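You operate a simulated robot arm through the tools that you are given. There is no shell and no other tool. Be economical: measure what you need, move in short steps, check, and stop when the job is done.

You run a simulated robot arm. Do the job below in one go: nothing can be reset, and whatever is moved stays where it is left.

## Task
Pack the short grey cleat in the purple box and slide the box to the orange fence.
Fine: the short cleat lies in the ends drawer, shut that again; fit the lid on the box; the other short cleat, small bins, the teal fence and the yellow bar stay. Where these are worked on the way, their far stop is far enough and under half their travel is too little: ends drawer.

The check looks at the end state, three seconds after you hand in, the way a careful person would. Anything else that was tipped, shoved, dropped, spilled or broken makes it a failure. Lids that push on must go on centred and level and be pressed home; caps that screw on are set level and turned clockwise until they are tight.

## Robot
A 7-joint arm with a two-finger parallel gripper, fixed in place. Base frame: the origin is at the foot of the arm, x ahead of it, y to its left, z up. Readings come in mm, degrees, newtons and seconds.
With the tool pointing down near the work surface it reaches from about 100 to 880 mm from the base axis. Its first joint turns from -115.0 to 115.0 degrees. Payload 3.91 kg.
The TCP is the grasp point between the finger pads, 30 mm short of the fingertips. In the tool frame z runs along the fingers and y along their closing line. The gripper opens to 110 mm. The fingers are 20 mm wide and 10 mm thick; the gripper's body (48 by 112 mm) begins 55 mm behind the TCP.
Orientation is that of the tool frame in the base frame, as a unit quaternion [x, y, z, w]. With the fingers straight down and closing along the base's y, the tool's x points along the base's -x, its y along +y and its z along -z.

## Interface
- The arm moves only by the tool send_rows. Its argument "moves" is a list of rows, each an object (a shift or turn left out is 0, a gripper value left out holds the last) with "translation": the shift along the tool's x, y, z in mm, a list of three; "dr": the turn, a rotation vector about the tool's x, y, z in degrees, a list of three. In form: [{"translation": [dx, dy, dz], "dr": [ax, ay, az]}, ...]. A call has 1 to 12 rows; each row shifts and turns the commanded pose from where the row before left it, along the tool's axes as they then stand. "jaw" is the gripper command, from -1 (shut) to 1 (fully open), values between in proportion, set as the call begins (left out, the last holds). A row lasts 0.2 s, in which the tool goes at most 50 mm and 8.6 degrees; a call with a longer step from one row to the next is refused whole, and so is a gripper value outside its range. Where a pose cannot be reached the arm comes as near as it can. A force on the tool above 60 N (or 10 N above the force at the start of the call, whichever is more), or a blocked arm, ends the call early, and 0.2 s more pass. Each finger travels about 153 mm/s and halts on what it meets, pressing with about 29 N; the grip force reading is that of the motor and also rises with nothing between the fingers. The clock runs only during rows and for 0.2 s after the last one: add rows that do not move to give the fingers time. It gives the time, the measured TCP pose, the force on the tool (base axes), the opening and the grip force at its end, in the units of the frame above (readings bear some noise), with the torque about the TCP (base axes, N m) and any sound that the robot's microphone picked up.
- Cameras (640 x 400 px; columns grow to the right, rows downward): "scene" is fixed at [221.2, 498.8, 1509.8]; the picture's right is [-0.70, -0.71, 0.00], its down [-0.53, 0.52, -0.67] and it looks along [0.48, -0.47, -0.74] (base axes); focal length 354 px, centre (320, 200). "wrist" rides on the gripper at [72, 17, -103] in the tool frame; the picture's right is [-0.23, 0.97, 0.00], its down [-0.76, -0.18, -0.62] and it looks along [-0.61, -0.14, 0.78] (tool axes); focal length 222 px, centre (320, 200). There is no depth. A picture from a camera that has moved, and an enlarged one, comes with that camera's place and axes in the base frame and with its lens.
- get_image(camera): a new picture of that camera. It takes no simulated time.
- raise_lower(by): slides the trunk up (or, below 0, down) by that many mm; the arm rides with it, the base frame stays. It gives what a move gives, with no picture.
- zoom(camera, box): a new picture of the part [left, top, right, bottom] of that camera's present view, enlarged. It takes no simulated time.
- sign_off(): hands the job in; it is judged then, once.

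Go step by step. Nothing tells you positions but the pictures and the camera data: compare them with the known pose of the tool, close in by small moves and look again before you grip or let go. The budget is 120 turns and 76 pictures, counting those below and the enlarged ones. Unless the task says otherwise, let go and move clear before handing in, and close with one line.

The tools are called after "Call:" as a command line: name --argument value ..., lists and objects as JSON in quotes. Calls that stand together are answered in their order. send_rows: Moves the arm, as the interface text tells. Its arguments: {"type":"object","properties":{"moves":{"type":"array","items":{"type":"object","properties":{"translation":{"type":"array","items":{"type":"number"}},"dr":{"type":"array","items":{"type":"number"}}}}},"jaw":{"type":"number"}},"required":["moves"]} The other tools are called the same way: raise_lower (by) slides the trunk up or down; get_image (camera) takes a picture; zoom (camera, box) takes an enlarged picture of a part of a camera's view; sign_off () hands the job in.

At the start:

```text
time_s: 0.0
tool_pos: [553.3, -57.5, 1120.9]
ee_rot: [-0.001, 1.0, 0.0, 0.0]
contact_force: [0.0, -0.7, 0.4]
ft_torque: [-0.01, -0.04, 0.05]
opening: 110.1
grip_force: 0.0
trunk travel left (down, up): [-700.0, 290.0]
```

scene: 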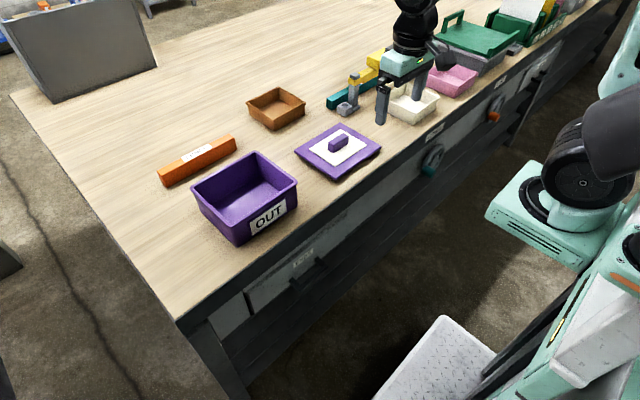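
wrist: 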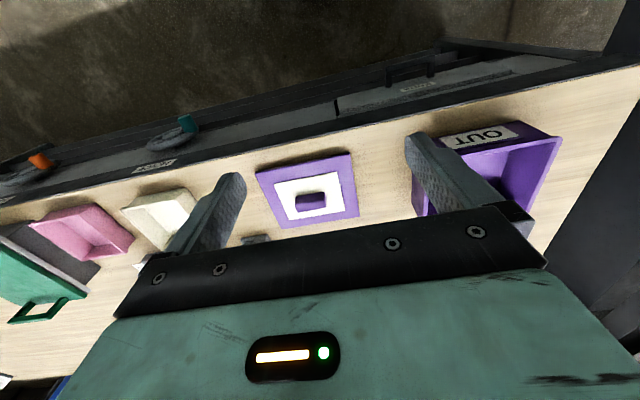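

I see a bench with the purple box (OUT), its lid, the orange fence, bins, and drawers in the front. I'll look closer at the drawer labels and the objects first.

Call:
zoom --camera "scene" --box '[180, 180, 420, 330]'

Call:
zoom --camera "scene" --box '[380, 20, 600, 180]'

Call:
zoom --camera "scene" --box '[140, 60, 400, 240]'

Call:
zoom --camera "wrist" --box '[0, 60, 480, 260]'

```text
2.67 times, centred on (300, 255) of scene
camera zoom: at [221.2, 498.8, 1509.8], right [-0.7, -0.71, 0.0], down [-0.53, 0.52, -0.67], along [0.48, -0.47, -0.74], focal length 944 px, centre (373, 53)
```

zoom: 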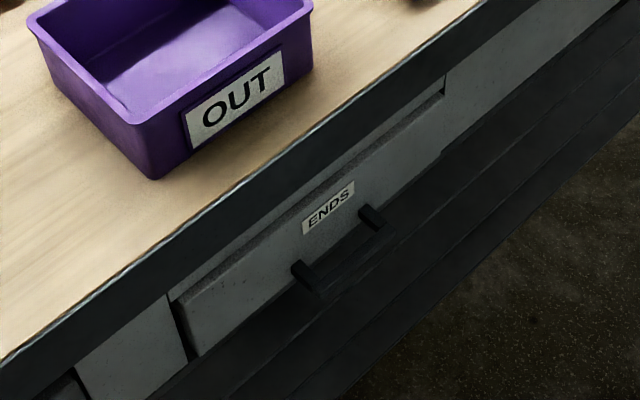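

```text
2.50 times, centred on (490, 100) of scene
camera zoom: at [221.2, 498.8, 1509.8], right [-0.7, -0.71, 0.0], down [-0.53, 0.52, -0.67], along [0.48, -0.47, -0.74], focal length 885 px, centre (-105, 450)
```

zoom: 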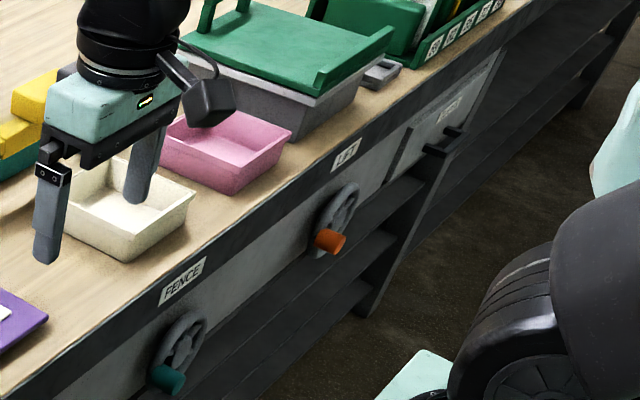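

```text
2.22 times, centred on (270, 150) of scene
camera zoom: at [221.2, 498.8, 1509.8], right [-0.7, -0.71, 0.0], down [-0.53, 0.52, -0.67], along [0.48, -0.47, -0.74], focal length 787 px, centre (431, 311)
```

zoom: 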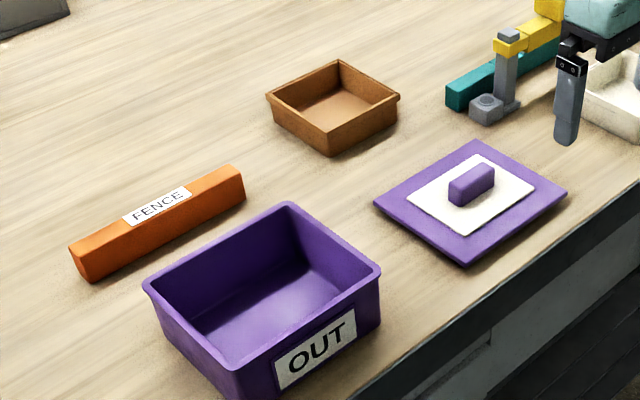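

```text
1.33 times, centred on (240, 160) of wrist
camera zoom: at [480.1, -39.1, 1225.9], right [0.23, 0.97, 0.0], down [0.76, -0.18, 0.62], along [0.61, -0.14, -0.78], focal length 296 px, centre (427, 253)
```

zoom: 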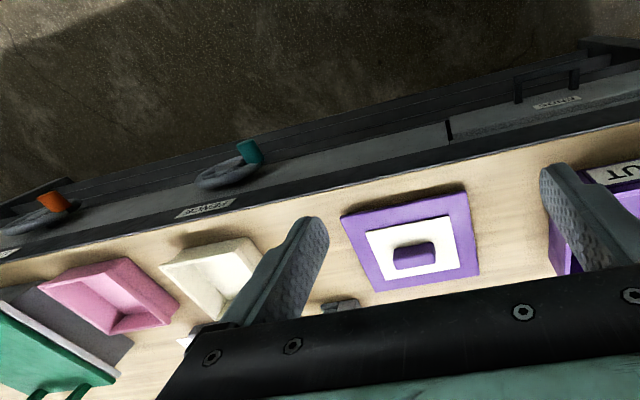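

The bench top is near z≈812 with its front edge at x≈645. The ENDS drawer handle is near (610, 170, 660). I'll bring the tool back, move it over in y, and lower the trunk to look at the drawer.

Call:
send_rows --moves '[{"translation": [25, 40, 0]}, {"translation": [25, 40, 0]}, {"translation": [25, 40, 0]}, {"translation": [25, 40, 0]}, {"translation": [25, 40, 0]}, {"translation": [0, 30, 0]}]'

Call:
raise_lower --by -260

Call:
get_image --camera "wrist"

Call:
get_image --camera "scene"

```text
time_s: 1.4
tool_pos: [427.0, 173.2, 1123.0]
ee_rot: [0.0, 1.0, 0.0, 0.0]
contact_force: [0.2, 0.3, -0.4]
ft_torque: [0.02, -0.01, 0.04]
opening: 110.0
grip_force: 0.0
trunk travel left (down, up): [-700.0, 290.0]
```

```text
time_s: 4.1
tool_pos: [428.7, 173.6, 862.7]
ee_rot: [0.0, 1.0, 0.0, 0.0]
contact_force: [0.0, -0.5, -0.1]
ft_torque: [0.04, -0.02, -0.01]
opening: 110.1
grip_force: 0.1
trunk travel left (down, up): [-440.0, 550.0]
```

```text
69 pictures are left
camera wrist: at [355.4, 190.4, 966.6], right [0.23, 0.97, 0.0], down [0.76, -0.18, 0.62], along [0.61, -0.14, -0.78], focal length 222 px, centre (320, 200)
```

wrist: 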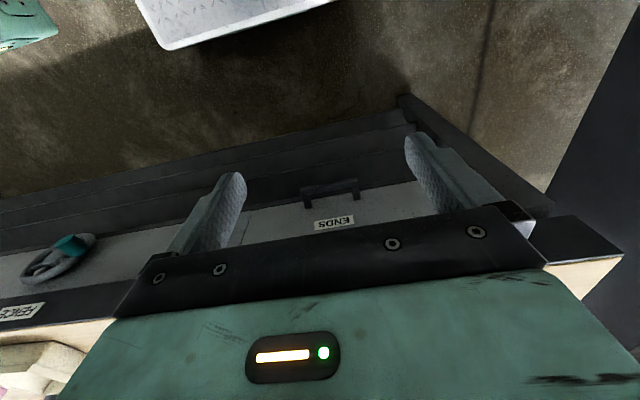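

```text
68 pictures are left
```

scene: 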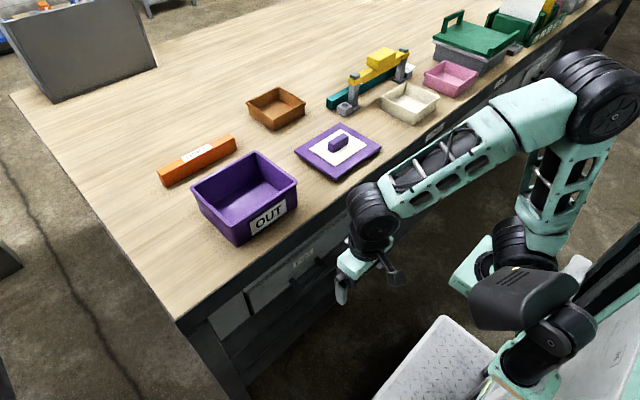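

The handle bar looks to be near x≈607, z≈600, with y from 95 to 208. I'll zoom both cameras on it to refine that.

Call:
zoom --camera "wrist" --box '[270, 160, 400, 240]'

Call:
zoom --camera "scene" --box '[220, 220, 364, 310]'

```text
4.92 times, centred on (335, 200) of wrist
camera zoom: at [355.4, 190.4, 966.6], right [0.23, 0.97, 0.0], down [0.76, -0.18, 0.62], along [0.61, -0.14, -0.78], focal length 1094 px, centre (246, 200)
```

zoom: 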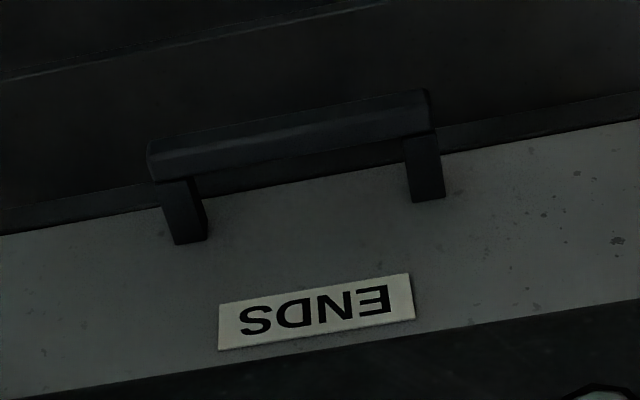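

```text
4.44 times, centred on (292, 265) of scene
camera zoom: at [221.2, 498.8, 1509.8], right [-0.7, -0.71, 0.0], down [-0.53, 0.52, -0.67], along [0.48, -0.47, -0.74], focal length 1574 px, centre (444, -89)
```

zoom: 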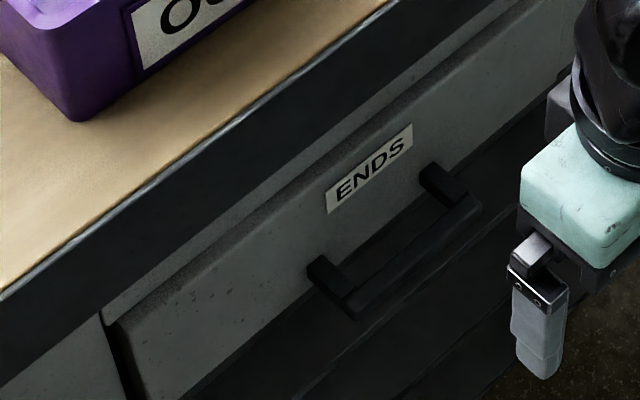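

The handle bar is near x≈603, y 95–205, z≈612, and the drawer face is near x≈640. I'll close the fingers, tilt 20° forward, and come down behind the bar as a hook.

Call:
send_rows --moves '[{"dr": [0, -7, 0]}, {"dr": [0, -7, 0]}, {"dr": [0, -6, 0]}, {"translation": [-35, -6, 12.8]}, {"translation": [-35, -6, 12.8]}, {"translation": [-35, -6, 12.8]}, {"translation": [-35, -6, 12.8]}]' --jaw -1

Call:
raise_lower --by -135

Call:
get_image --camera "wrist"

Call:
zoom --camera "scene" --box '[220, 180, 412, 300]'

```text
time_s: 5.7
tool_pos: [576.3, 149.5, 862.0]
ee_rot: [0.001, 0.985, 0.0, 0.174]
contact_force: [0.2, -0.6, 0.2]
ft_torque: [-0.01, -0.02, 0.01]
opening: 0.2
grip_force: 29.3
trunk travel left (down, up): [-440.0, 550.0]
```

```text
time_s: 7.3
tool_pos: [576.6, 148.8, 726.8]
ee_rot: [-0.001, 0.985, 0.0, 0.173]
contact_force: [-0.1, -0.1, 0.1]
ft_torque: [-0.01, 0.0, 0.02]
opening: 0.0
grip_force: 29.2
trunk travel left (down, up): [-305.0, 685.0]
```

```text
65 pictures are left
camera wrist: at [472.7, 166.5, 801.0], right [0.21, 0.97, 0.08], down [0.5, -0.18, 0.85], along [0.84, -0.14, -0.53], focal length 222 px, centre (320, 200)
```

wrist: 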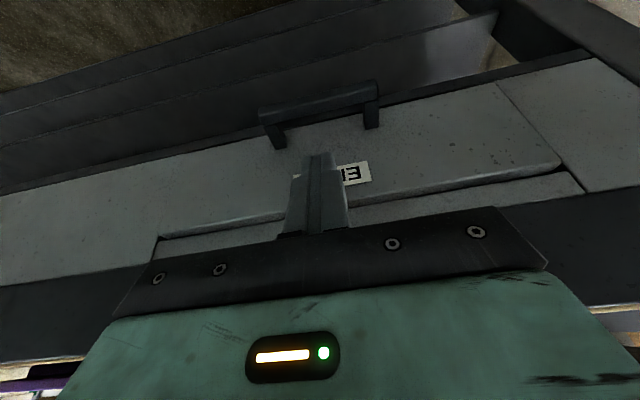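

```text
3.33 times, centred on (316, 240) of scene
camera zoom: at [221.2, 498.8, 1509.8], right [-0.7, -0.71, 0.0], down [-0.53, 0.52, -0.67], along [0.48, -0.47, -0.74], focal length 1181 px, centre (333, 67)
```

zoom: 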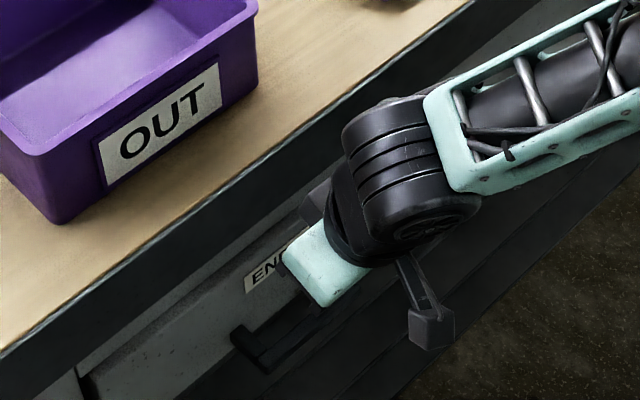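

The estimate holds up. I'll ease the tilt to 15° so the fingers fit the gap, then descend behind the bar.

Call:
send_rows --moves '[{"dr": [0, 5, 0]}, {"translation": [-13.8, 1, 14]}, {"translation": [0, 0, 25]}, {"translation": [0, 0, 25]}, {"translation": [0, 0, 15]}, {"translation": [0, 0, 15]}, {"translation": [0, 0, 10]}, {"translation": [0, 0, 10]}]'

Call:
get_image --camera "wrist"

```text
time_s: 9.1
tool_pos: [617.8, 151.9, 630.7]
ee_rot: [0.002, 0.991, 0.002, 0.135]
contact_force: [-25.1, -12.6, 31.5]
ft_torque: [0.31, -2.4, -0.68]
opening: 0.0
grip_force: 29.1
trunk travel left (down, up): [-305.0, 685.0]
stopped in row 8: the force on the tool passed its limit at 74 N (the readings are from after the stop); the commanded pose is now the measured one
```

```text
63 pictures are left
camera wrist: at [520.3, 168.2, 712.2], right [0.22, 0.97, 0.07], down [0.57, -0.18, 0.8], along [0.79, -0.14, -0.59], focal length 222 px, centre (320, 200)
```

wrist: 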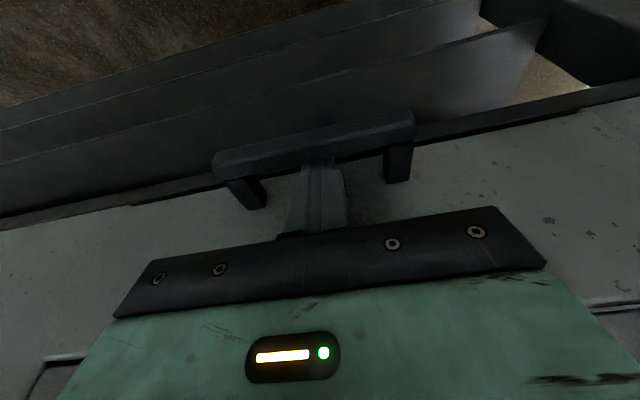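

The fingertips sit behind the bar and touch the drawer face lightly. I'll pull gently toward the robot.

Call:
send_rows --moves '[{"translation": [3.9, 0, -1]}, {"translation": [5.8, 0, -1.0]}, {"translation": [9.7, 0, -2.6]}, {"translation": [9.7, 0, -2.6]}, {"translation": [9.7, 0, -2.6]}]'

Call:
get_image --camera "wrist"

```text
time_s: 10.3
tool_pos: [586.8, 153.6, 630.3]
ee_rot: [0.002, 0.99, 0.005, 0.139]
contact_force: [2.0, -7.7, 21.2]
ft_torque: [0.13, -0.38, -0.16]
opening: 0.2
grip_force: 29.0
trunk travel left (down, up): [-305.0, 685.0]
stopped in row 5: the force on the tool passed its limit at 61 N (the readings are from after the stop); the commanded pose is now the measured one
```

```text
62 pictures are left
camera wrist: at [489.1, 168.6, 711.5], right [0.22, 0.97, 0.07], down [0.56, -0.19, 0.81], along [0.8, -0.14, -0.59], focal length 222 px, centre (320, 200)
```

wrist: 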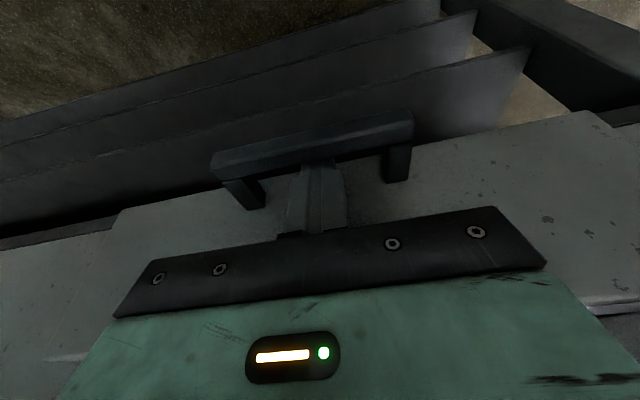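

The drawer is moving. I'll ease up slightly and pull slower.

Call:
send_rows --moves '[{"translation": [0, 0, -3]}, {"translation": [5.8, 0, -1.5]}, {"translation": [5.8, 0, -1.5]}, {"translation": [5.8, 0, -1.5]}, {"translation": [5.8, 0, -1.5]}, {"translation": [5.8, 0, -1.5]}, {"translation": [5.8, 0, -1.5]}, {"translation": [5.8, 0, -1.5]}, {"translation": [5.8, 0, -1.5]}]'

```text
time_s: 12.3
tool_pos: [538.0, 152.8, 630.9]
ee_rot: [0.001, 0.991, 0.003, 0.137]
contact_force: [1.8, 0.5, 1.3]
ft_torque: [-0.02, -0.02, -0.01]
opening: 0.2
grip_force: 29.2
trunk travel left (down, up): [-305.0, 685.0]
```

Call:
send_rows --moves '[{"translation": [6.8, 0, -1.9]}, {"translation": [6.8, 0, -1.9]}, {"translation": [6.8, 0, -1.9]}, {"translation": [6.8, 0, -1.9]}, {"translation": [6.8, 0, -1.9]}, {"translation": [6.8, 0, -1.9]}, {"translation": [6.8, 0, -1.9]}, {"translation": [6.8, 0, -1.9]}, {"translation": [6.8, 0, -1.9]}, {"translation": [6.8, 0, -1.9]}]'

Call:
get_image --camera "scene"

```text
time_s: 14.5
tool_pos: [466.8, 152.2, 630.9]
ee_rot: [0.001, 0.991, 0.003, 0.137]
contact_force: [3.2, -0.7, 2.5]
ft_torque: [-0.01, -0.01, 0.01]
opening: 0.0
grip_force: 29.7
trunk travel left (down, up): [-305.0, 685.0]
```

```text
61 pictures are left
```

scene: 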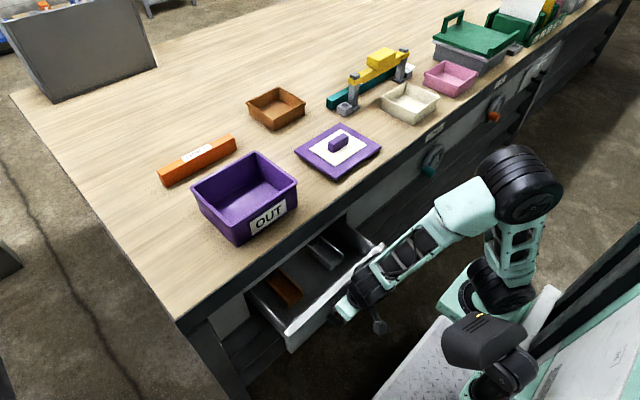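

The drawer is open about 150 mm, and I can see grey and brown pieces in it. I'll keep pulling toward the stop.

Call:
send_rows --moves '[{"translation": [6.8, 0, -1.9]}, {"translation": [6.8, 0, -1.9]}, {"translation": [6.8, 0, -1.9]}, {"translation": [6.8, 0, -1.9]}, {"translation": [6.8, 0, -1.9]}, {"translation": [6.8, 0, -1.9]}, {"translation": [6.8, 0, -1.9]}, {"translation": [6.8, 0, -1.9]}, {"translation": [6.8, 0, -1.9]}, {"translation": [6.8, 0, -1.9]}, {"translation": [6.8, 0, -1.9]}]'

Call:
zoom --camera "scene" --box '[200, 200, 456, 360]'

```text
time_s: 16.9
tool_pos: [388.1, 152.5, 630.2]
ee_rot: [0.002, 0.991, 0.004, 0.137]
contact_force: [2.4, -0.1, 0.1]
ft_torque: [0.05, -0.01, 0.0]
opening: 0.1
grip_force: 29.0
trunk travel left (down, up): [-305.0, 685.0]
```

```text
2.50 times, centred on (328, 280) of scene
camera zoom: at [221.2, 498.8, 1509.8], right [-0.7, -0.71, 0.0], down [-0.53, 0.52, -0.67], along [0.48, -0.47, -0.74], focal length 885 px, centre (300, 0)
```

zoom: 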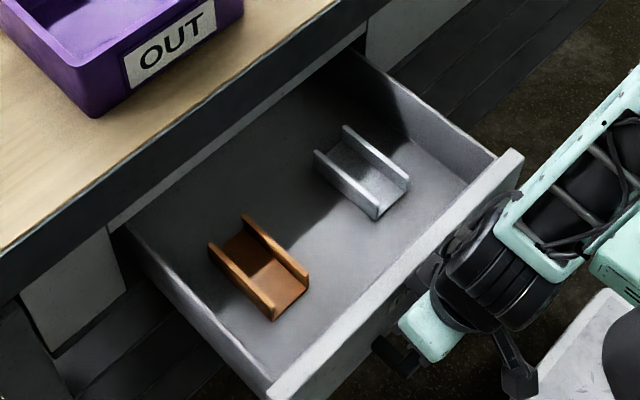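

The grey cleat is plain to see, with a brown one beside it. I'll keep pulling to the far stop.

Call:
send_rows --moves '[{"translation": [6.8, 0, -1.9]}, {"translation": [6.8, 0, -1.9]}, {"translation": [6.8, 0, -1.9]}, {"translation": [6.8, 0, -1.9]}, {"translation": [6.8, 0, -1.9]}, {"translation": [6.8, 0, -1.9]}, {"translation": [6.8, 0, -1.9]}]'

Call:
zoom --camera "scene" --box '[200, 200, 456, 360]'

```text
time_s: 18.5
tool_pos: [340.7, 153.6, 630.7]
ee_rot: [0.003, 0.991, 0.002, 0.137]
contact_force: [2.2, -1.1, 1.0]
ft_torque: [0.01, -0.05, 0.02]
opening: 0.1
grip_force: 28.6
trunk travel left (down, up): [-305.0, 685.0]
```

```text
2.50 times, centred on (328, 280) of scene
camera zoom: at [221.2, 498.8, 1509.8], right [-0.7, -0.71, 0.0], down [-0.53, 0.52, -0.67], along [0.48, -0.47, -0.74], focal length 885 px, centre (300, 0)
```

zoom: 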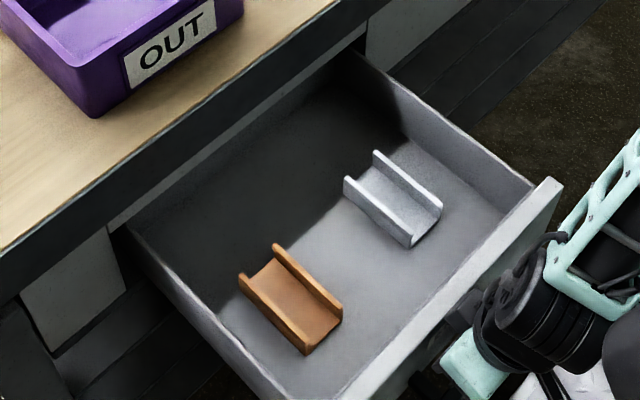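

Call:
send_rows --moves '[{"translation": [6.8, 0, -1.9]}, {"translation": [6.8, 0, -1.9]}, {"translation": [6.8, 0, -1.9]}, {"translation": [6.8, 0, -1.9]}, {"translation": [6.8, 0, -1.9]}]'

```text
time_s: 19.0
tool_pos: [335.6, 153.1, 632.1]
ee_rot: [0.007, 0.99, 0.004, 0.141]
contact_force: [16.3, -0.5, -2.3]
ft_torque: [0.04, -0.25, 0.04]
opening: 0.0
grip_force: 28.9
trunk travel left (down, up): [-305.0, 685.0]
stopped in row 2: the force on the tool passed its limit at 73 N (the readings are from after the stop); the commanded pose is now the measured one
```

The drawer reached its far stop after about 280 mm. I'll unhook, rise, level the tool and look into the drawer.

Call:
send_rows --moves '[{"translation": [-4, 0, 1.1]}, {"translation": [0, 0, 0]}]'

Call:
raise_lower --by 170

Call:
send_rows --moves '[{"dr": [0, 8, 0]}, {"dr": [0, 7.8, 0]}, {"translation": [-30, -25, 0]}, {"translation": [-30, -30, 0]}, {"translation": [-30, -30, 0]}]' --jaw 1

Call:
get_image --camera "wrist"

Call:
get_image --camera "scene"

```text
time_s: 19.6
tool_pos: [336.9, 152.9, 632.5]
ee_rot: [0.005, 0.99, 0.004, 0.14]
contact_force: [-0.2, -0.3, -0.5]
ft_torque: [0.02, 0.01, 0.0]
opening: 0.1
grip_force: 29.0
trunk travel left (down, up): [-305.0, 685.0]
```

```text
time_s: 21.6
tool_pos: [338.1, 151.6, 801.4]
ee_rot: [0.005, 0.99, 0.004, 0.14]
contact_force: [-0.4, 0.9, 0.2]
ft_torque: [0.0, 0.01, -0.01]
opening: 0.0
grip_force: 29.2
trunk travel left (down, up): [-475.0, 515.0]
```

```text
time_s: 22.8
tool_pos: [427.7, 66.0, 801.1]
ee_rot: [0.006, 1.0, 0.004, 0.003]
contact_force: [0.5, -0.9, 0.4]
ft_torque: [-0.02, -0.01, 0.02]
opening: 110.0
grip_force: 0.1
trunk travel left (down, up): [-475.0, 515.0]
```

```text
58 pictures are left
camera wrist: at [354.6, 83.2, 905.9], right [0.24, 0.97, 0.01], down [0.76, -0.19, 0.63], along [0.61, -0.14, -0.78], focal length 222 px, centre (320, 200)
```

wrist: 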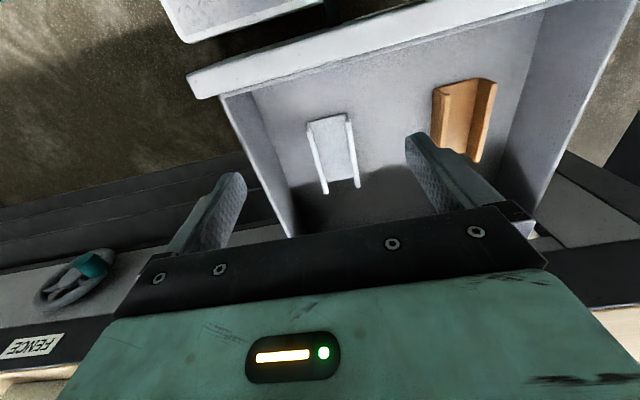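

```text
57 pictures are left
```

scene: 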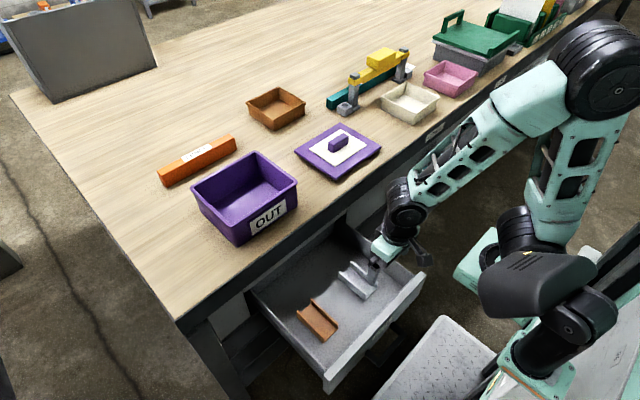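

Call:
zoom --camera "wrist" --box '[270, 90, 430, 190]'

Call:
zoom --camera "scene" --box '[270, 230, 430, 330]'

```text
4.00 times, centred on (350, 140) of wrist
camera zoom: at [354.6, 83.2, 905.9], right [0.24, 0.97, 0.01], down [0.76, -0.19, 0.63], along [0.61, -0.14, -0.78], focal length 888 px, centre (200, 440)
```

zoom: 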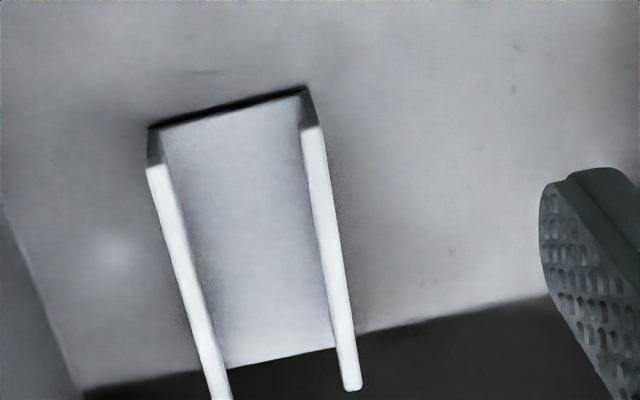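

```text
4.00 times, centred on (350, 280) of scene
camera zoom: at [221.2, 498.8, 1509.8], right [-0.7, -0.71, 0.0], down [-0.53, 0.52, -0.67], along [0.48, -0.47, -0.74], focal length 1417 px, centre (200, -120)
```

zoom: 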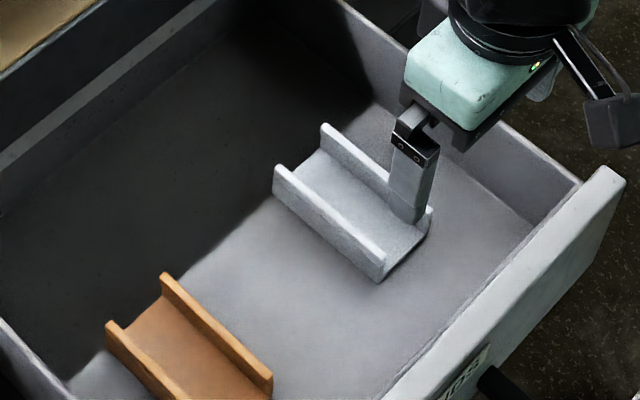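

The grey cleat spans x 456–556 and y 45–98, with its wall tops at z≈632 and the drawer floor at z≈598. I'll move above its centre and descend partway.

Call:
send_rows --moves '[{"translation": [-40, 5, 0]}, {"translation": [-38, 1, 0]}, {"translation": [0, 0, 30]}, {"translation": [0, 0, 30]}, {"translation": [0, 0, 30]}, {"translation": [0, 0, 20]}]' --jaw 0.6

Call:
zoom --camera "wrist" --box '[160, 60, 480, 260]'

Call:
zoom --camera "scene" --box '[270, 220, 430, 320]'

```text
time_s: 24.1
tool_pos: [505.0, 71.2, 692.4]
ee_rot: [0.006, 1.0, 0.003, 0.002]
contact_force: [0.1, -0.1, -0.5]
ft_torque: [0.04, -0.06, 0.01]
opening: 88.1
grip_force: 0.1
trunk travel left (down, up): [-475.0, 515.0]
```

```text
2.00 times, centred on (320, 160) of wrist
camera zoom: at [431.9, 89.7, 796.4], right [0.24, 0.97, 0.01], down [0.76, -0.19, 0.63], along [0.61, -0.14, -0.78], focal length 444 px, centre (320, 280)
```

zoom: 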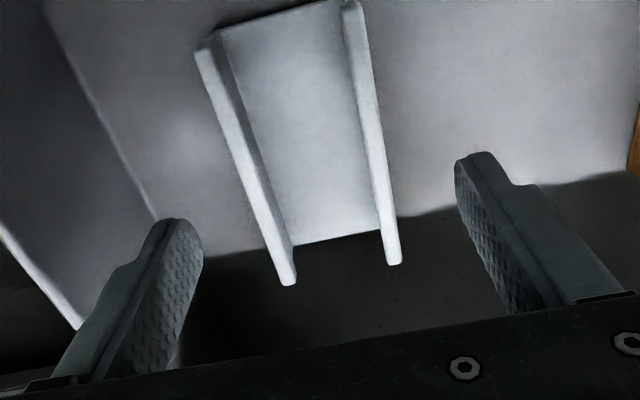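

```text
4.00 times, centred on (350, 270) of scene
camera zoom: at [221.2, 498.8, 1509.8], right [-0.7, -0.71, 0.0], down [-0.53, 0.52, -0.67], along [0.48, -0.47, -0.74], focal length 1417 px, centre (200, -80)
```

zoom: 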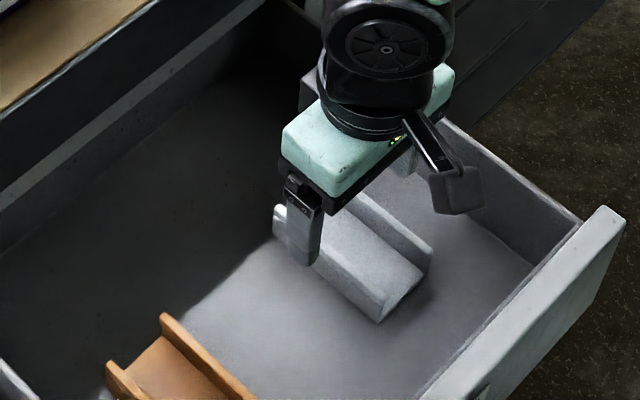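

The fingers straddle the cleat. I'll descend so the tips sit just above the floor and then close.

Call:
send_rows --moves '[{"translation": [0, 0, 20]}, {"translation": [0, 0, 20]}, {"translation": [0, 0, 10]}, {"translation": [0, 0, 7]}, {}]'

Call:
send_rows --moves '[{}, {}, {}, {}]' --jaw -1

Call:
zoom --camera "wrist" --box '[160, 60, 480, 260]'

```text
time_s: 25.4
tool_pos: [506.1, 73.1, 636.6]
ee_rot: [0.005, 1.0, 0.005, 0.003]
contact_force: [-1.0, -1.1, 26.9]
ft_torque: [-1.28, 0.26, -0.01]
opening: 87.8
grip_force: 0.2
trunk travel left (down, up): [-475.0, 515.0]
```

```text
time_s: 26.4
tool_pos: [505.5, 72.7, 636.2]
ee_rot: [0.007, 1.0, 0.004, 0.004]
contact_force: [10.6, -18.5, 43.6]
ft_torque: [-1.95, 0.02, 0.44]
opening: 54.5
grip_force: 29.2
trunk travel left (down, up): [-475.0, 515.0]
```

```text
2.00 times, centred on (320, 160) of wrist
camera zoom: at [433.2, 89.1, 740.4], right [0.24, 0.97, 0.01], down [0.75, -0.19, 0.63], along [0.61, -0.14, -0.78], focal length 444 px, centre (320, 280)
```

zoom: 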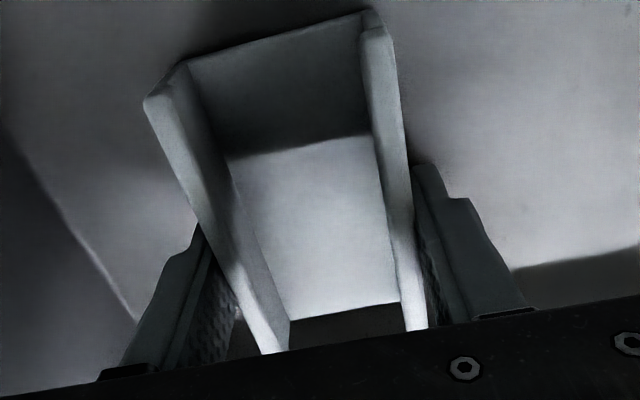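

I have the cleat at a 54.5 mm opening, with the tips resting on the drawer floor. I'll lift.

Call:
send_rows --moves '[{"translation": [0, 0, -5]}, {"translation": [0, 0, -20]}, {"translation": [0, 0, -30]}, {"translation": [0, 0, -30]}]'

Call:
raise_lower --by 340

Call:
get_image --camera "wrist"

Call:
get_image --camera "scene"

```text
time_s: 27.4
tool_pos: [506.0, 70.9, 720.2]
ee_rot: [0.005, 1.0, 0.004, 0.002]
contact_force: [0.3, 0.2, -0.3]
ft_torque: [0.02, 0.03, -0.01]
opening: 54.4
grip_force: 28.8
trunk travel left (down, up): [-475.0, 515.0]
```

```text
time_s: 30.7
tool_pos: [505.7, 71.3, 1061.1]
ee_rot: [0.005, 1.0, 0.003, 0.003]
contact_force: [0.1, 0.6, -0.1]
ft_torque: [0.04, 0.0, 0.0]
opening: 54.5
grip_force: 29.3
trunk travel left (down, up): [-815.0, 175.0]
```

```text
51 pictures are left
camera wrist: at [433.3, 88.7, 1164.6], right [0.24, 0.97, 0.01], down [0.76, -0.19, 0.63], along [0.61, -0.14, -0.78], focal length 222 px, centre (320, 200)
```

wrist: 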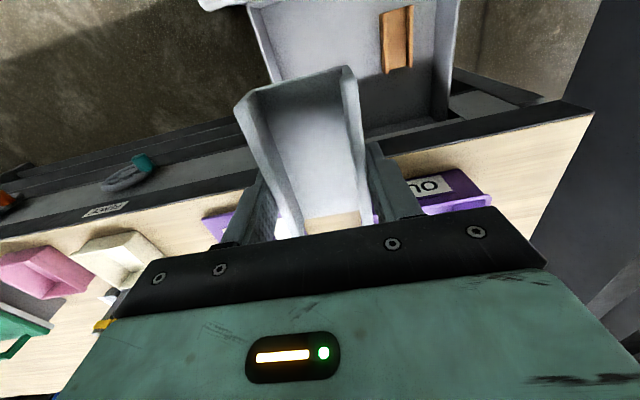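

```text
50 pictures are left
```

scene: 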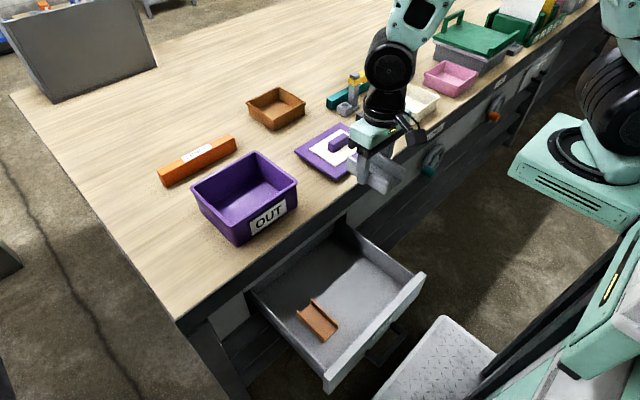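

The cleat is held clear. Next I'll measure the box and the orange fence.

Call:
zoom --camera "scene" --box '[140, 120, 316, 250]'

Call:
zoom --camera "scene" --box '[280, 110, 400, 185]'

```text
3.08 times, centred on (228, 185) of scene
camera zoom: at [221.2, 498.8, 1509.8], right [-0.7, -0.71, 0.0], down [-0.53, 0.52, -0.67], along [0.48, -0.47, -0.74], focal length 1090 px, centre (603, 246)
```

zoom: 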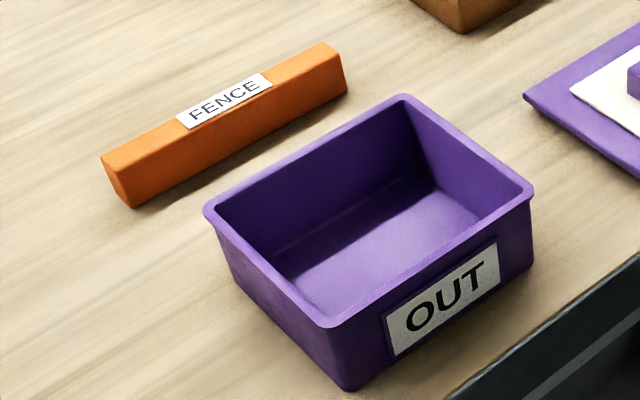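

```text
5.33 times, centred on (340, 148) of scene
camera zoom: at [221.2, 498.8, 1509.8], right [-0.7, -0.71, 0.0], down [-0.53, 0.52, -0.67], along [0.48, -0.47, -0.74], focal length 1889 px, centre (213, 480)
```

zoom: 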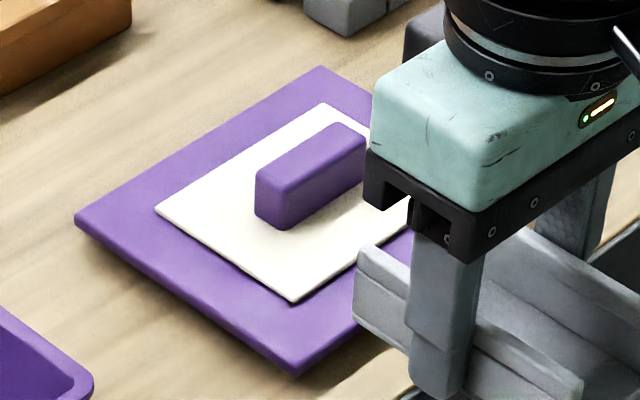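

The box rim spans x 703–868 and y 105–303 at z≈893. The fence face is at x≈1000. I'll carry the cleat over the box centre.

Call:
send_rows --moves '[{"translation": [-39, 19, 0]}, {"translation": [-39, 19, 0]}, {"translation": [-39, 19, 0]}, {"translation": [-39, 19, 0]}, {"translation": [-39, 19, 0]}, {"translation": [-39, 19, 0]}, {"translation": [-38, 19, 0]}, {"translation": [0, 0, 30]}, {"translation": [0, 0, 30]}, {"translation": [0, 0, 30]}]'

Call:
get_image --camera "wrist"

Call:
zoom --camera "scene" --box '[140, 100, 332, 250]'

```text
time_s: 32.9
tool_pos: [779.6, 203.7, 971.7]
ee_rot: [0.005, 1.0, 0.005, 0.002]
contact_force: [0.1, 0.0, 0.1]
ft_torque: [-0.02, -0.05, 0.0]
opening: 54.6
grip_force: 28.9
trunk travel left (down, up): [-815.0, 175.0]
```

```text
47 pictures are left
camera wrist: at [707.2, 220.3, 1076.8], right [0.24, 0.97, 0.01], down [0.76, -0.19, 0.63], along [0.61, -0.14, -0.78], focal length 222 px, centre (320, 200)
```

wrist: 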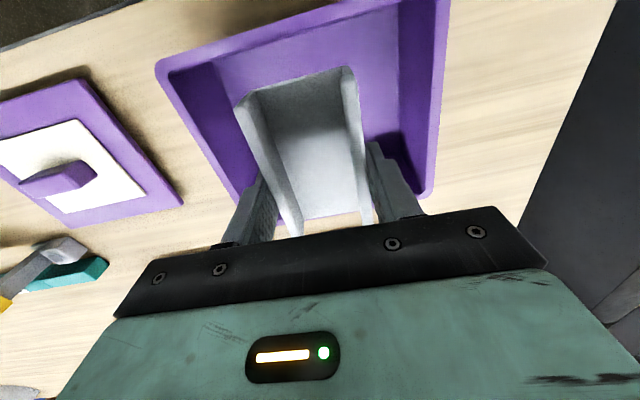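

```text
2.67 times, centred on (236, 175) of scene
camera zoom: at [221.2, 498.8, 1509.8], right [-0.7, -0.71, 0.0], down [-0.53, 0.52, -0.67], along [0.48, -0.47, -0.74], focal length 944 px, centre (544, 267)
```

zoom: 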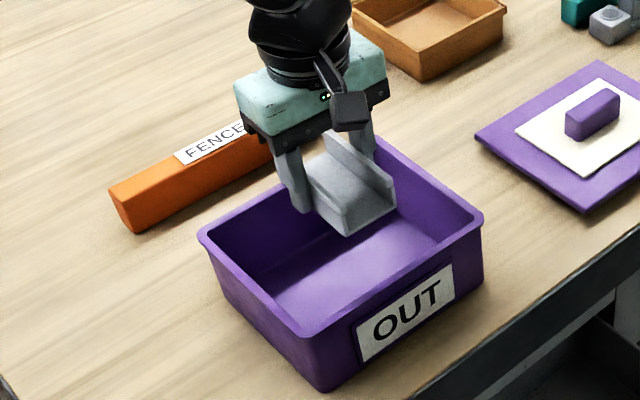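

It is centred over the box. I'll lower it to the box floor.

Call:
send_rows --moves '[{"translation": [0, 0, 30]}, {"translation": [0, 0, 30]}, {"translation": [0, 0, 30]}, {"translation": [0, 0, 20]}, {"translation": [0, 0, 8]}, {"translation": [0, 0, 3]}, {}]'

Call:
zoom --camera "scene" --box '[180, 130, 308, 250]'

```text
time_s: 34.5
tool_pos: [780.2, 203.2, 851.2]
ee_rot: [0.005, 1.0, 0.004, 0.002]
contact_force: [0.6, -0.1, -0.8]
ft_torque: [-0.01, -0.01, -0.01]
opening: 54.5
grip_force: 29.1
trunk travel left (down, up): [-815.0, 175.0]
```

```text
3.33 times, centred on (244, 190) of scene
camera zoom: at [221.2, 498.8, 1509.8], right [-0.7, -0.71, 0.0], down [-0.53, 0.52, -0.67], along [0.48, -0.47, -0.74], focal length 1181 px, centre (573, 233)
```

zoom: 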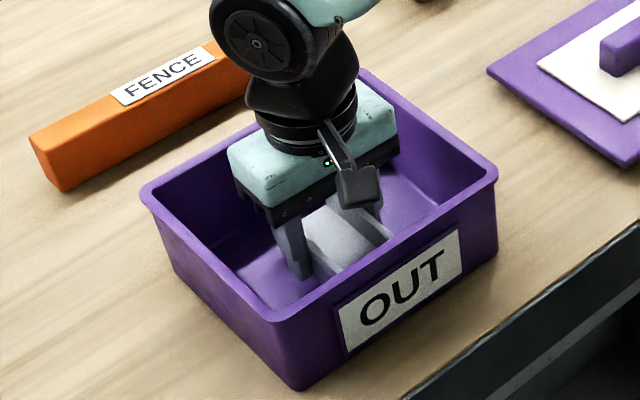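

Call:
send_rows --moves '[{"translation": [0, 0, 2]}, {"translation": [0, 0, 2]}, {}]'

```text
time_s: 35.3
tool_pos: [781.4, 202.6, 847.0]
ee_rot: [0.005, 1.0, 0.004, 0.003]
contact_force: [-0.3, 0.6, -0.5]
ft_torque: [0.02, -0.03, 0.04]
opening: 54.6
grip_force: 28.4
trunk travel left (down, up): [-815.0, 175.0]
```

No contact yet, so I'll keep lowering in small steps.

Call:
send_rows --moves '[{"translation": [0, 0, 2]}, {"translation": [0, 0, 1]}, {}]'

Call:
send_rows --moves '[{"translation": [0, 0, 1.5]}, {"translation": [0, 0, 1]}, {}]'

```text
time_s: 36.1
tool_pos: [781.2, 203.6, 843.6]
ee_rot: [0.005, 1.0, 0.004, 0.003]
contact_force: [-0.5, -0.4, 0.1]
ft_torque: [0.01, 0.0, 0.0]
opening: 54.5
grip_force: 29.1
trunk travel left (down, up): [-815.0, 175.0]
```

```text
time_s: 36.9
tool_pos: [780.0, 202.5, 842.8]
ee_rot: [0.006, 1.0, 0.004, 0.002]
contact_force: [0.1, 0.2, -0.9]
ft_torque: [-0.02, 0.0, 0.01]
opening: 54.4
grip_force: 29.2
trunk travel left (down, up): [-815.0, 175.0]
```

Call:
send_rows --moves '[{"translation": [0, 0, 2]}, {"translation": [0, 0, 2]}, {}]'

Call:
send_rows --moves '[{"translation": [0, 0, 2]}, {"translation": [0, 0, 1]}, {}]'

```text
time_s: 37.7
tool_pos: [781.0, 203.0, 837.9]
ee_rot: [0.005, 1.0, 0.003, 0.002]
contact_force: [-0.7, -0.1, -1.0]
ft_torque: [0.04, -0.02, -0.01]
opening: 54.5
grip_force: 29.0
trunk travel left (down, up): [-815.0, 175.0]
```

```text
time_s: 38.5
tool_pos: [780.1, 204.4, 835.3]
ee_rot: [0.005, 1.0, 0.004, 0.004]
contact_force: [-1.5, -0.7, 12.3]
ft_torque: [-0.36, 0.71, 0.0]
opening: 54.7
grip_force: 28.7
trunk travel left (down, up): [-815.0, 175.0]
```

Contact puts the box floor at z≈805. I'll release and rise.

Call:
send_rows --moves '[{}, {}]' --jaw 0.35

Call:
send_rows --moves '[{"translation": [0, 0, -10]}, {"translation": [0, 0, -30]}, {"translation": [0, 0, -40]}, {"translation": [0, 0, -40]}, {"translation": [0, 0, -40]}]'

Call:
send_rows --moves '[{"translation": [30, -40, 0]}, {"translation": [30, -40, 0]}, {"translation": [30, -40, 0]}, {"translation": [30, -40, 0]}, {"translation": [30, -40, 0]}]'

Call:
get_image --camera "scene"

Call:
get_image --camera "wrist"

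```text
time_s: 39.1
tool_pos: [781.6, 204.7, 835.1]
ee_rot: [0.006, 1.0, 0.005, 0.002]
contact_force: [1.2, 2.6, 4.8]
ft_torque: [-0.14, 0.0, 0.02]
opening: 72.7
grip_force: 0.1
trunk travel left (down, up): [-815.0, 175.0]
```

```text
time_s: 40.3
tool_pos: [779.0, 202.6, 995.5]
ee_rot: [0.006, 1.0, 0.004, 0.001]
contact_force: [0.6, 0.3, -0.2]
ft_torque: [0.02, 0.04, 0.0]
opening: 74.6
grip_force: 0.1
trunk travel left (down, up): [-815.0, 175.0]
```

```text
time_s: 41.5
tool_pos: [628.3, 5.2, 993.1]
ee_rot: [0.005, 1.0, 0.004, 0.002]
contact_force: [0.1, 0.5, -0.4]
ft_torque: [-0.07, 0.04, -0.01]
opening: 74.4
grip_force: 0.0
trunk travel left (down, up): [-815.0, 175.0]
```

```text
44 pictures are left
```

scene: 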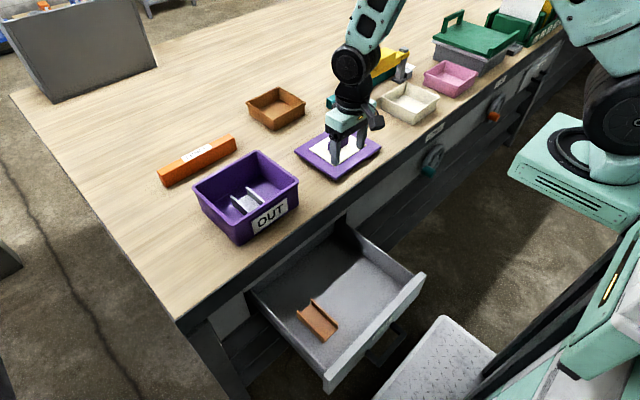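

```text
43 pictures are left
camera wrist: at [554.9, 22.3, 1098.1], right [0.24, 0.97, 0.01], down [0.76, -0.19, 0.63], along [0.61, -0.14, -0.78], focal length 222 px, centre (320, 200)
```

wrist: 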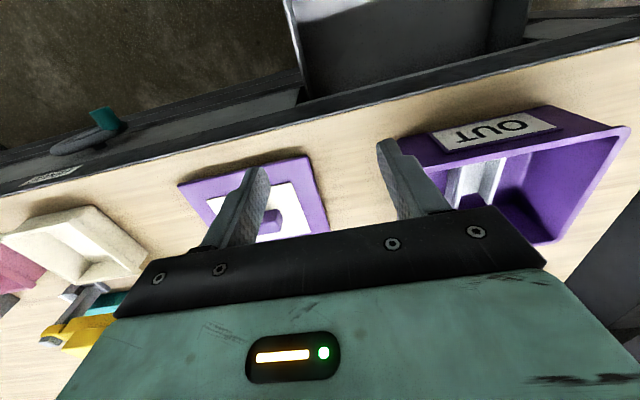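

The cleat lies in the box. The lid is centred near (788, −133) with a central handle, so I'll move above it and look.

Call:
send_rows --moves '[{"translation": [-30, -28, 0]}, {"translation": [-30, -28, 0]}, {"translation": [-30, -28, 0]}, {"translation": [-30, -28, 0]}, {"translation": [-30, -26, 0]}, {"translation": [0, 0, 30]}]' --jaw 1

Call:
get_image --camera "wrist"

Call:
zoom --camera "scene" --box '[260, 80, 420, 190]'

```text
time_s: 42.9
tool_pos: [777.0, -134.9, 962.3]
ee_rot: [0.006, 1.0, 0.004, 0.002]
contact_force: [-0.6, 0.0, 0.4]
ft_torque: [0.0, 0.02, -0.02]
opening: 109.9
grip_force: 0.0
trunk travel left (down, up): [-815.0, 175.0]
```

```text
42 pictures are left
camera wrist: at [703.5, -119.2, 1067.2], right [0.24, 0.97, 0.01], down [0.76, -0.19, 0.63], along [0.61, -0.14, -0.78], focal length 222 px, centre (320, 200)
```

wrist: 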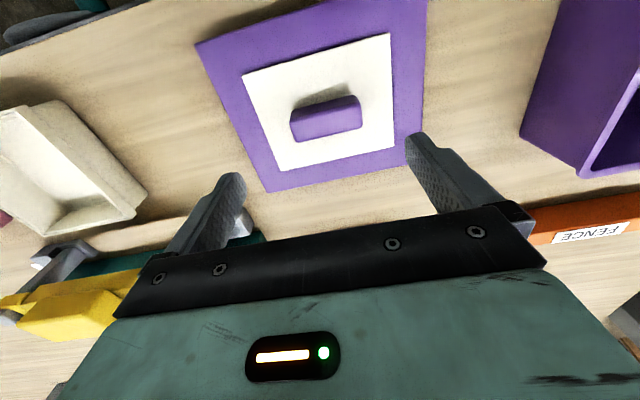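

```text
3.64 times, centred on (340, 135) of scene
camera zoom: at [221.2, 498.8, 1509.8], right [-0.7, -0.71, 0.0], down [-0.53, 0.52, -0.67], along [0.48, -0.47, -0.74], focal length 1288 px, centre (247, 436)
```

zoom: 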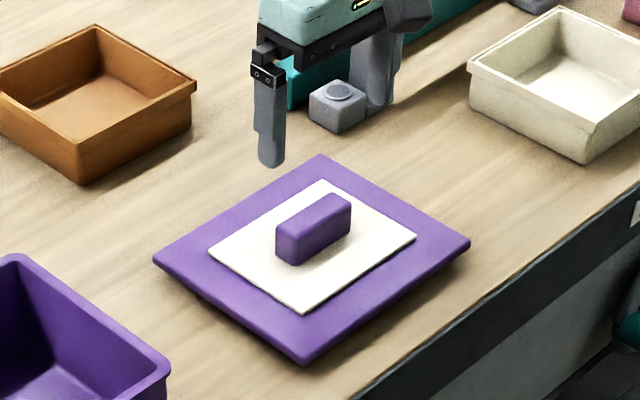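

Call:
zoom --camera "wrist" --box '[240, 60, 400, 160]'

```text
4.00 times, centred on (320, 110) of wrist
camera zoom: at [703.5, -119.2, 1067.2], right [0.24, 0.97, 0.01], down [0.76, -0.19, 0.63], along [0.61, -0.14, -0.78], focal length 888 px, centre (320, 560)
```

zoom: 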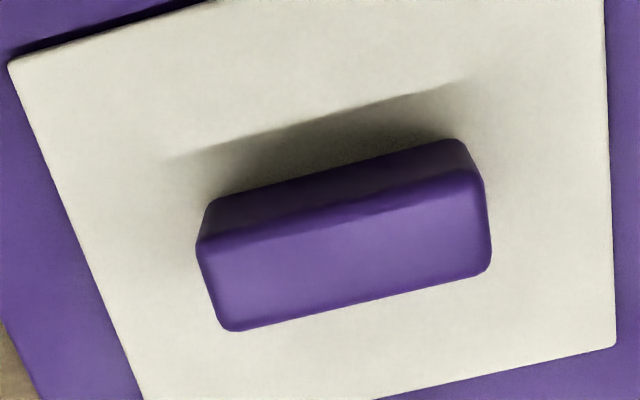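

The handle measures centre (785, −130), 71 mm long in y, top z≈840. Before picking up the lid, I'll take the same kind of wrist view of the box rim for accurate placement.

Call:
send_rows --moves '[{"translation": [0, 0, -40]}, {"translation": [0, 40, -38]}, {"translation": [0, 45, 0]}, {"translation": [0, 45, 0]}, {"translation": [0, 45, 0]}, {"translation": [0, 45, 0]}, {"translation": [0, 45, 0]}, {"translation": [0, 45, 0]}, {"translation": [0, 25, 0]}, {}]'

Call:
zoom --camera "wrist" --box '[160, 0, 480, 200]'

```text
refused: row 2 steps farther than a row can; nothing moved
```

```text
2.00 times, centred on (320, 100) of wrist
camera zoom: at [703.5, -119.2, 1067.2], right [0.24, 0.97, 0.01], down [0.76, -0.19, 0.63], along [0.61, -0.14, -0.78], focal length 444 px, centre (320, 400)
```

zoom: 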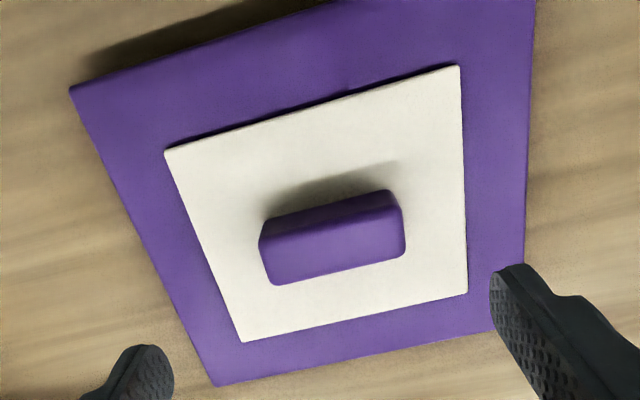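

Call:
send_rows --moves '[{"translation": [0, 0, -40]}, {"translation": [0, 30, -38]}, {"translation": [0, 45, 0]}, {"translation": [0, 45, 0]}, {"translation": [0, 45, 0]}, {"translation": [0, 45, 0]}, {"translation": [0, 45, 0]}, {"translation": [0, 45, 0]}, {"translation": [0, 30, 0]}, {}]'

Call:
zoom --camera "wrist" --box '[160, 0, 480, 200]'

```text
time_s: 45.1
tool_pos: [777.6, 194.6, 1044.0]
ee_rot: [0.005, 1.0, 0.003, 0.002]
contact_force: [-0.4, 0.1, -1.0]
ft_torque: [0.01, 0.01, -0.01]
opening: 110.2
grip_force: 0.0
trunk travel left (down, up): [-815.0, 175.0]
```

```text
2.00 times, centred on (320, 100) of wrist
camera zoom: at [705.6, 211.6, 1147.7], right [0.24, 0.97, 0.01], down [0.76, -0.19, 0.63], along [0.61, -0.14, -0.78], focal length 444 px, centre (320, 400)
```

zoom: 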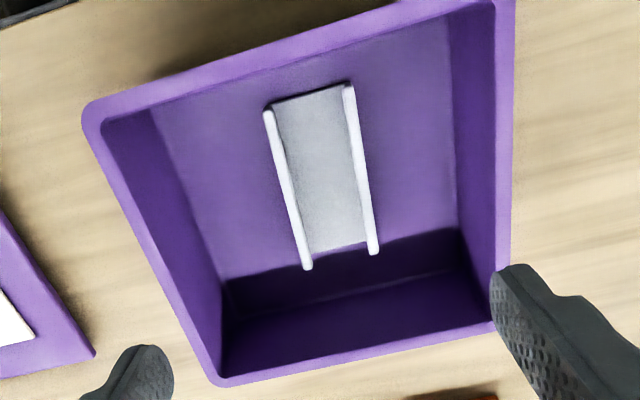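

The box rim centre comes out near (788, 198), and the lid and handle centre near (784, −130). I'll go back and pick up the lid by its handle.

Call:
send_rows --moves '[{"translation": [-7, -46, 0]}, {"translation": [0, -46.5, 0]}, {"translation": [0, -46.5, 0]}, {"translation": [0, -46.5, 0]}, {"translation": [0, -46.5, 0]}, {"translation": [0, -46.5, 0]}, {"translation": [0, -46.5, 0]}, {"translation": [0, 0, 45]}, {"translation": [0, 0, 45]}, {"translation": [0, 0, 45]}, {}]'

Call:
get_image --camera "wrist"

```text
time_s: 47.5
tool_pos: [782.9, -130.1, 906.1]
ee_rot: [0.005, 1.0, 0.004, 0.002]
contact_force: [-0.2, 0.2, 0.2]
ft_torque: [-0.01, -0.04, -0.02]
opening: 110.1
grip_force: 0.1
trunk travel left (down, up): [-815.0, 175.0]
```

```text
37 pictures are left
camera wrist: at [711.3, -112.9, 1010.3], right [0.24, 0.97, 0.01], down [0.76, -0.19, 0.63], along [0.61, -0.14, -0.78], focal length 222 px, centre (320, 200)
```

wrist: 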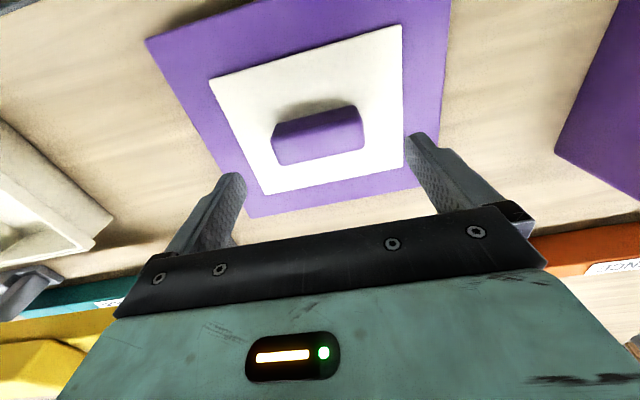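

Call:
send_rows --moves '[{"translation": [-1, 0, 25]}, {"translation": [0, 0, 20]}, {"translation": [0, 0, 10]}, {"translation": [0, 0, 3]}, {}]' --jaw 0.8

Call:
send_rows --moves '[{}, {}, {}]' --jaw -1

Call:
get_image --camera "wrist"

```text
time_s: 48.7
tool_pos: [785.0, -128.7, 851.2]
ee_rot: [0.005, 1.0, 0.003, 0.006]
contact_force: [-10.3, 1.0, 45.2]
ft_torque: [-2.3, 0.54, -0.57]
opening: 98.5
grip_force: 0.0
trunk travel left (down, up): [-815.0, 175.0]
```

```text
time_s: 49.5
tool_pos: [786.7, -128.5, 851.9]
ee_rot: [0.005, 1.0, 0.005, 0.006]
contact_force: [4.1, 1.6, 45.0]
ft_torque: [-1.5, -0.34, 0.37]
opening: 69.5
grip_force: 29.2
trunk travel left (down, up): [-815.0, 175.0]
```

```text
36 pictures are left
camera wrist: at [713.4, -111.8, 955.6], right [0.24, 0.97, 0.01], down [0.75, -0.19, 0.63], along [0.62, -0.14, -0.77], focal length 222 px, centre (320, 200)
```

wrist: 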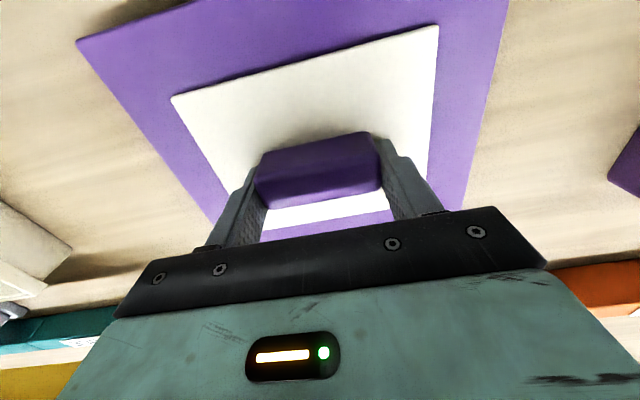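

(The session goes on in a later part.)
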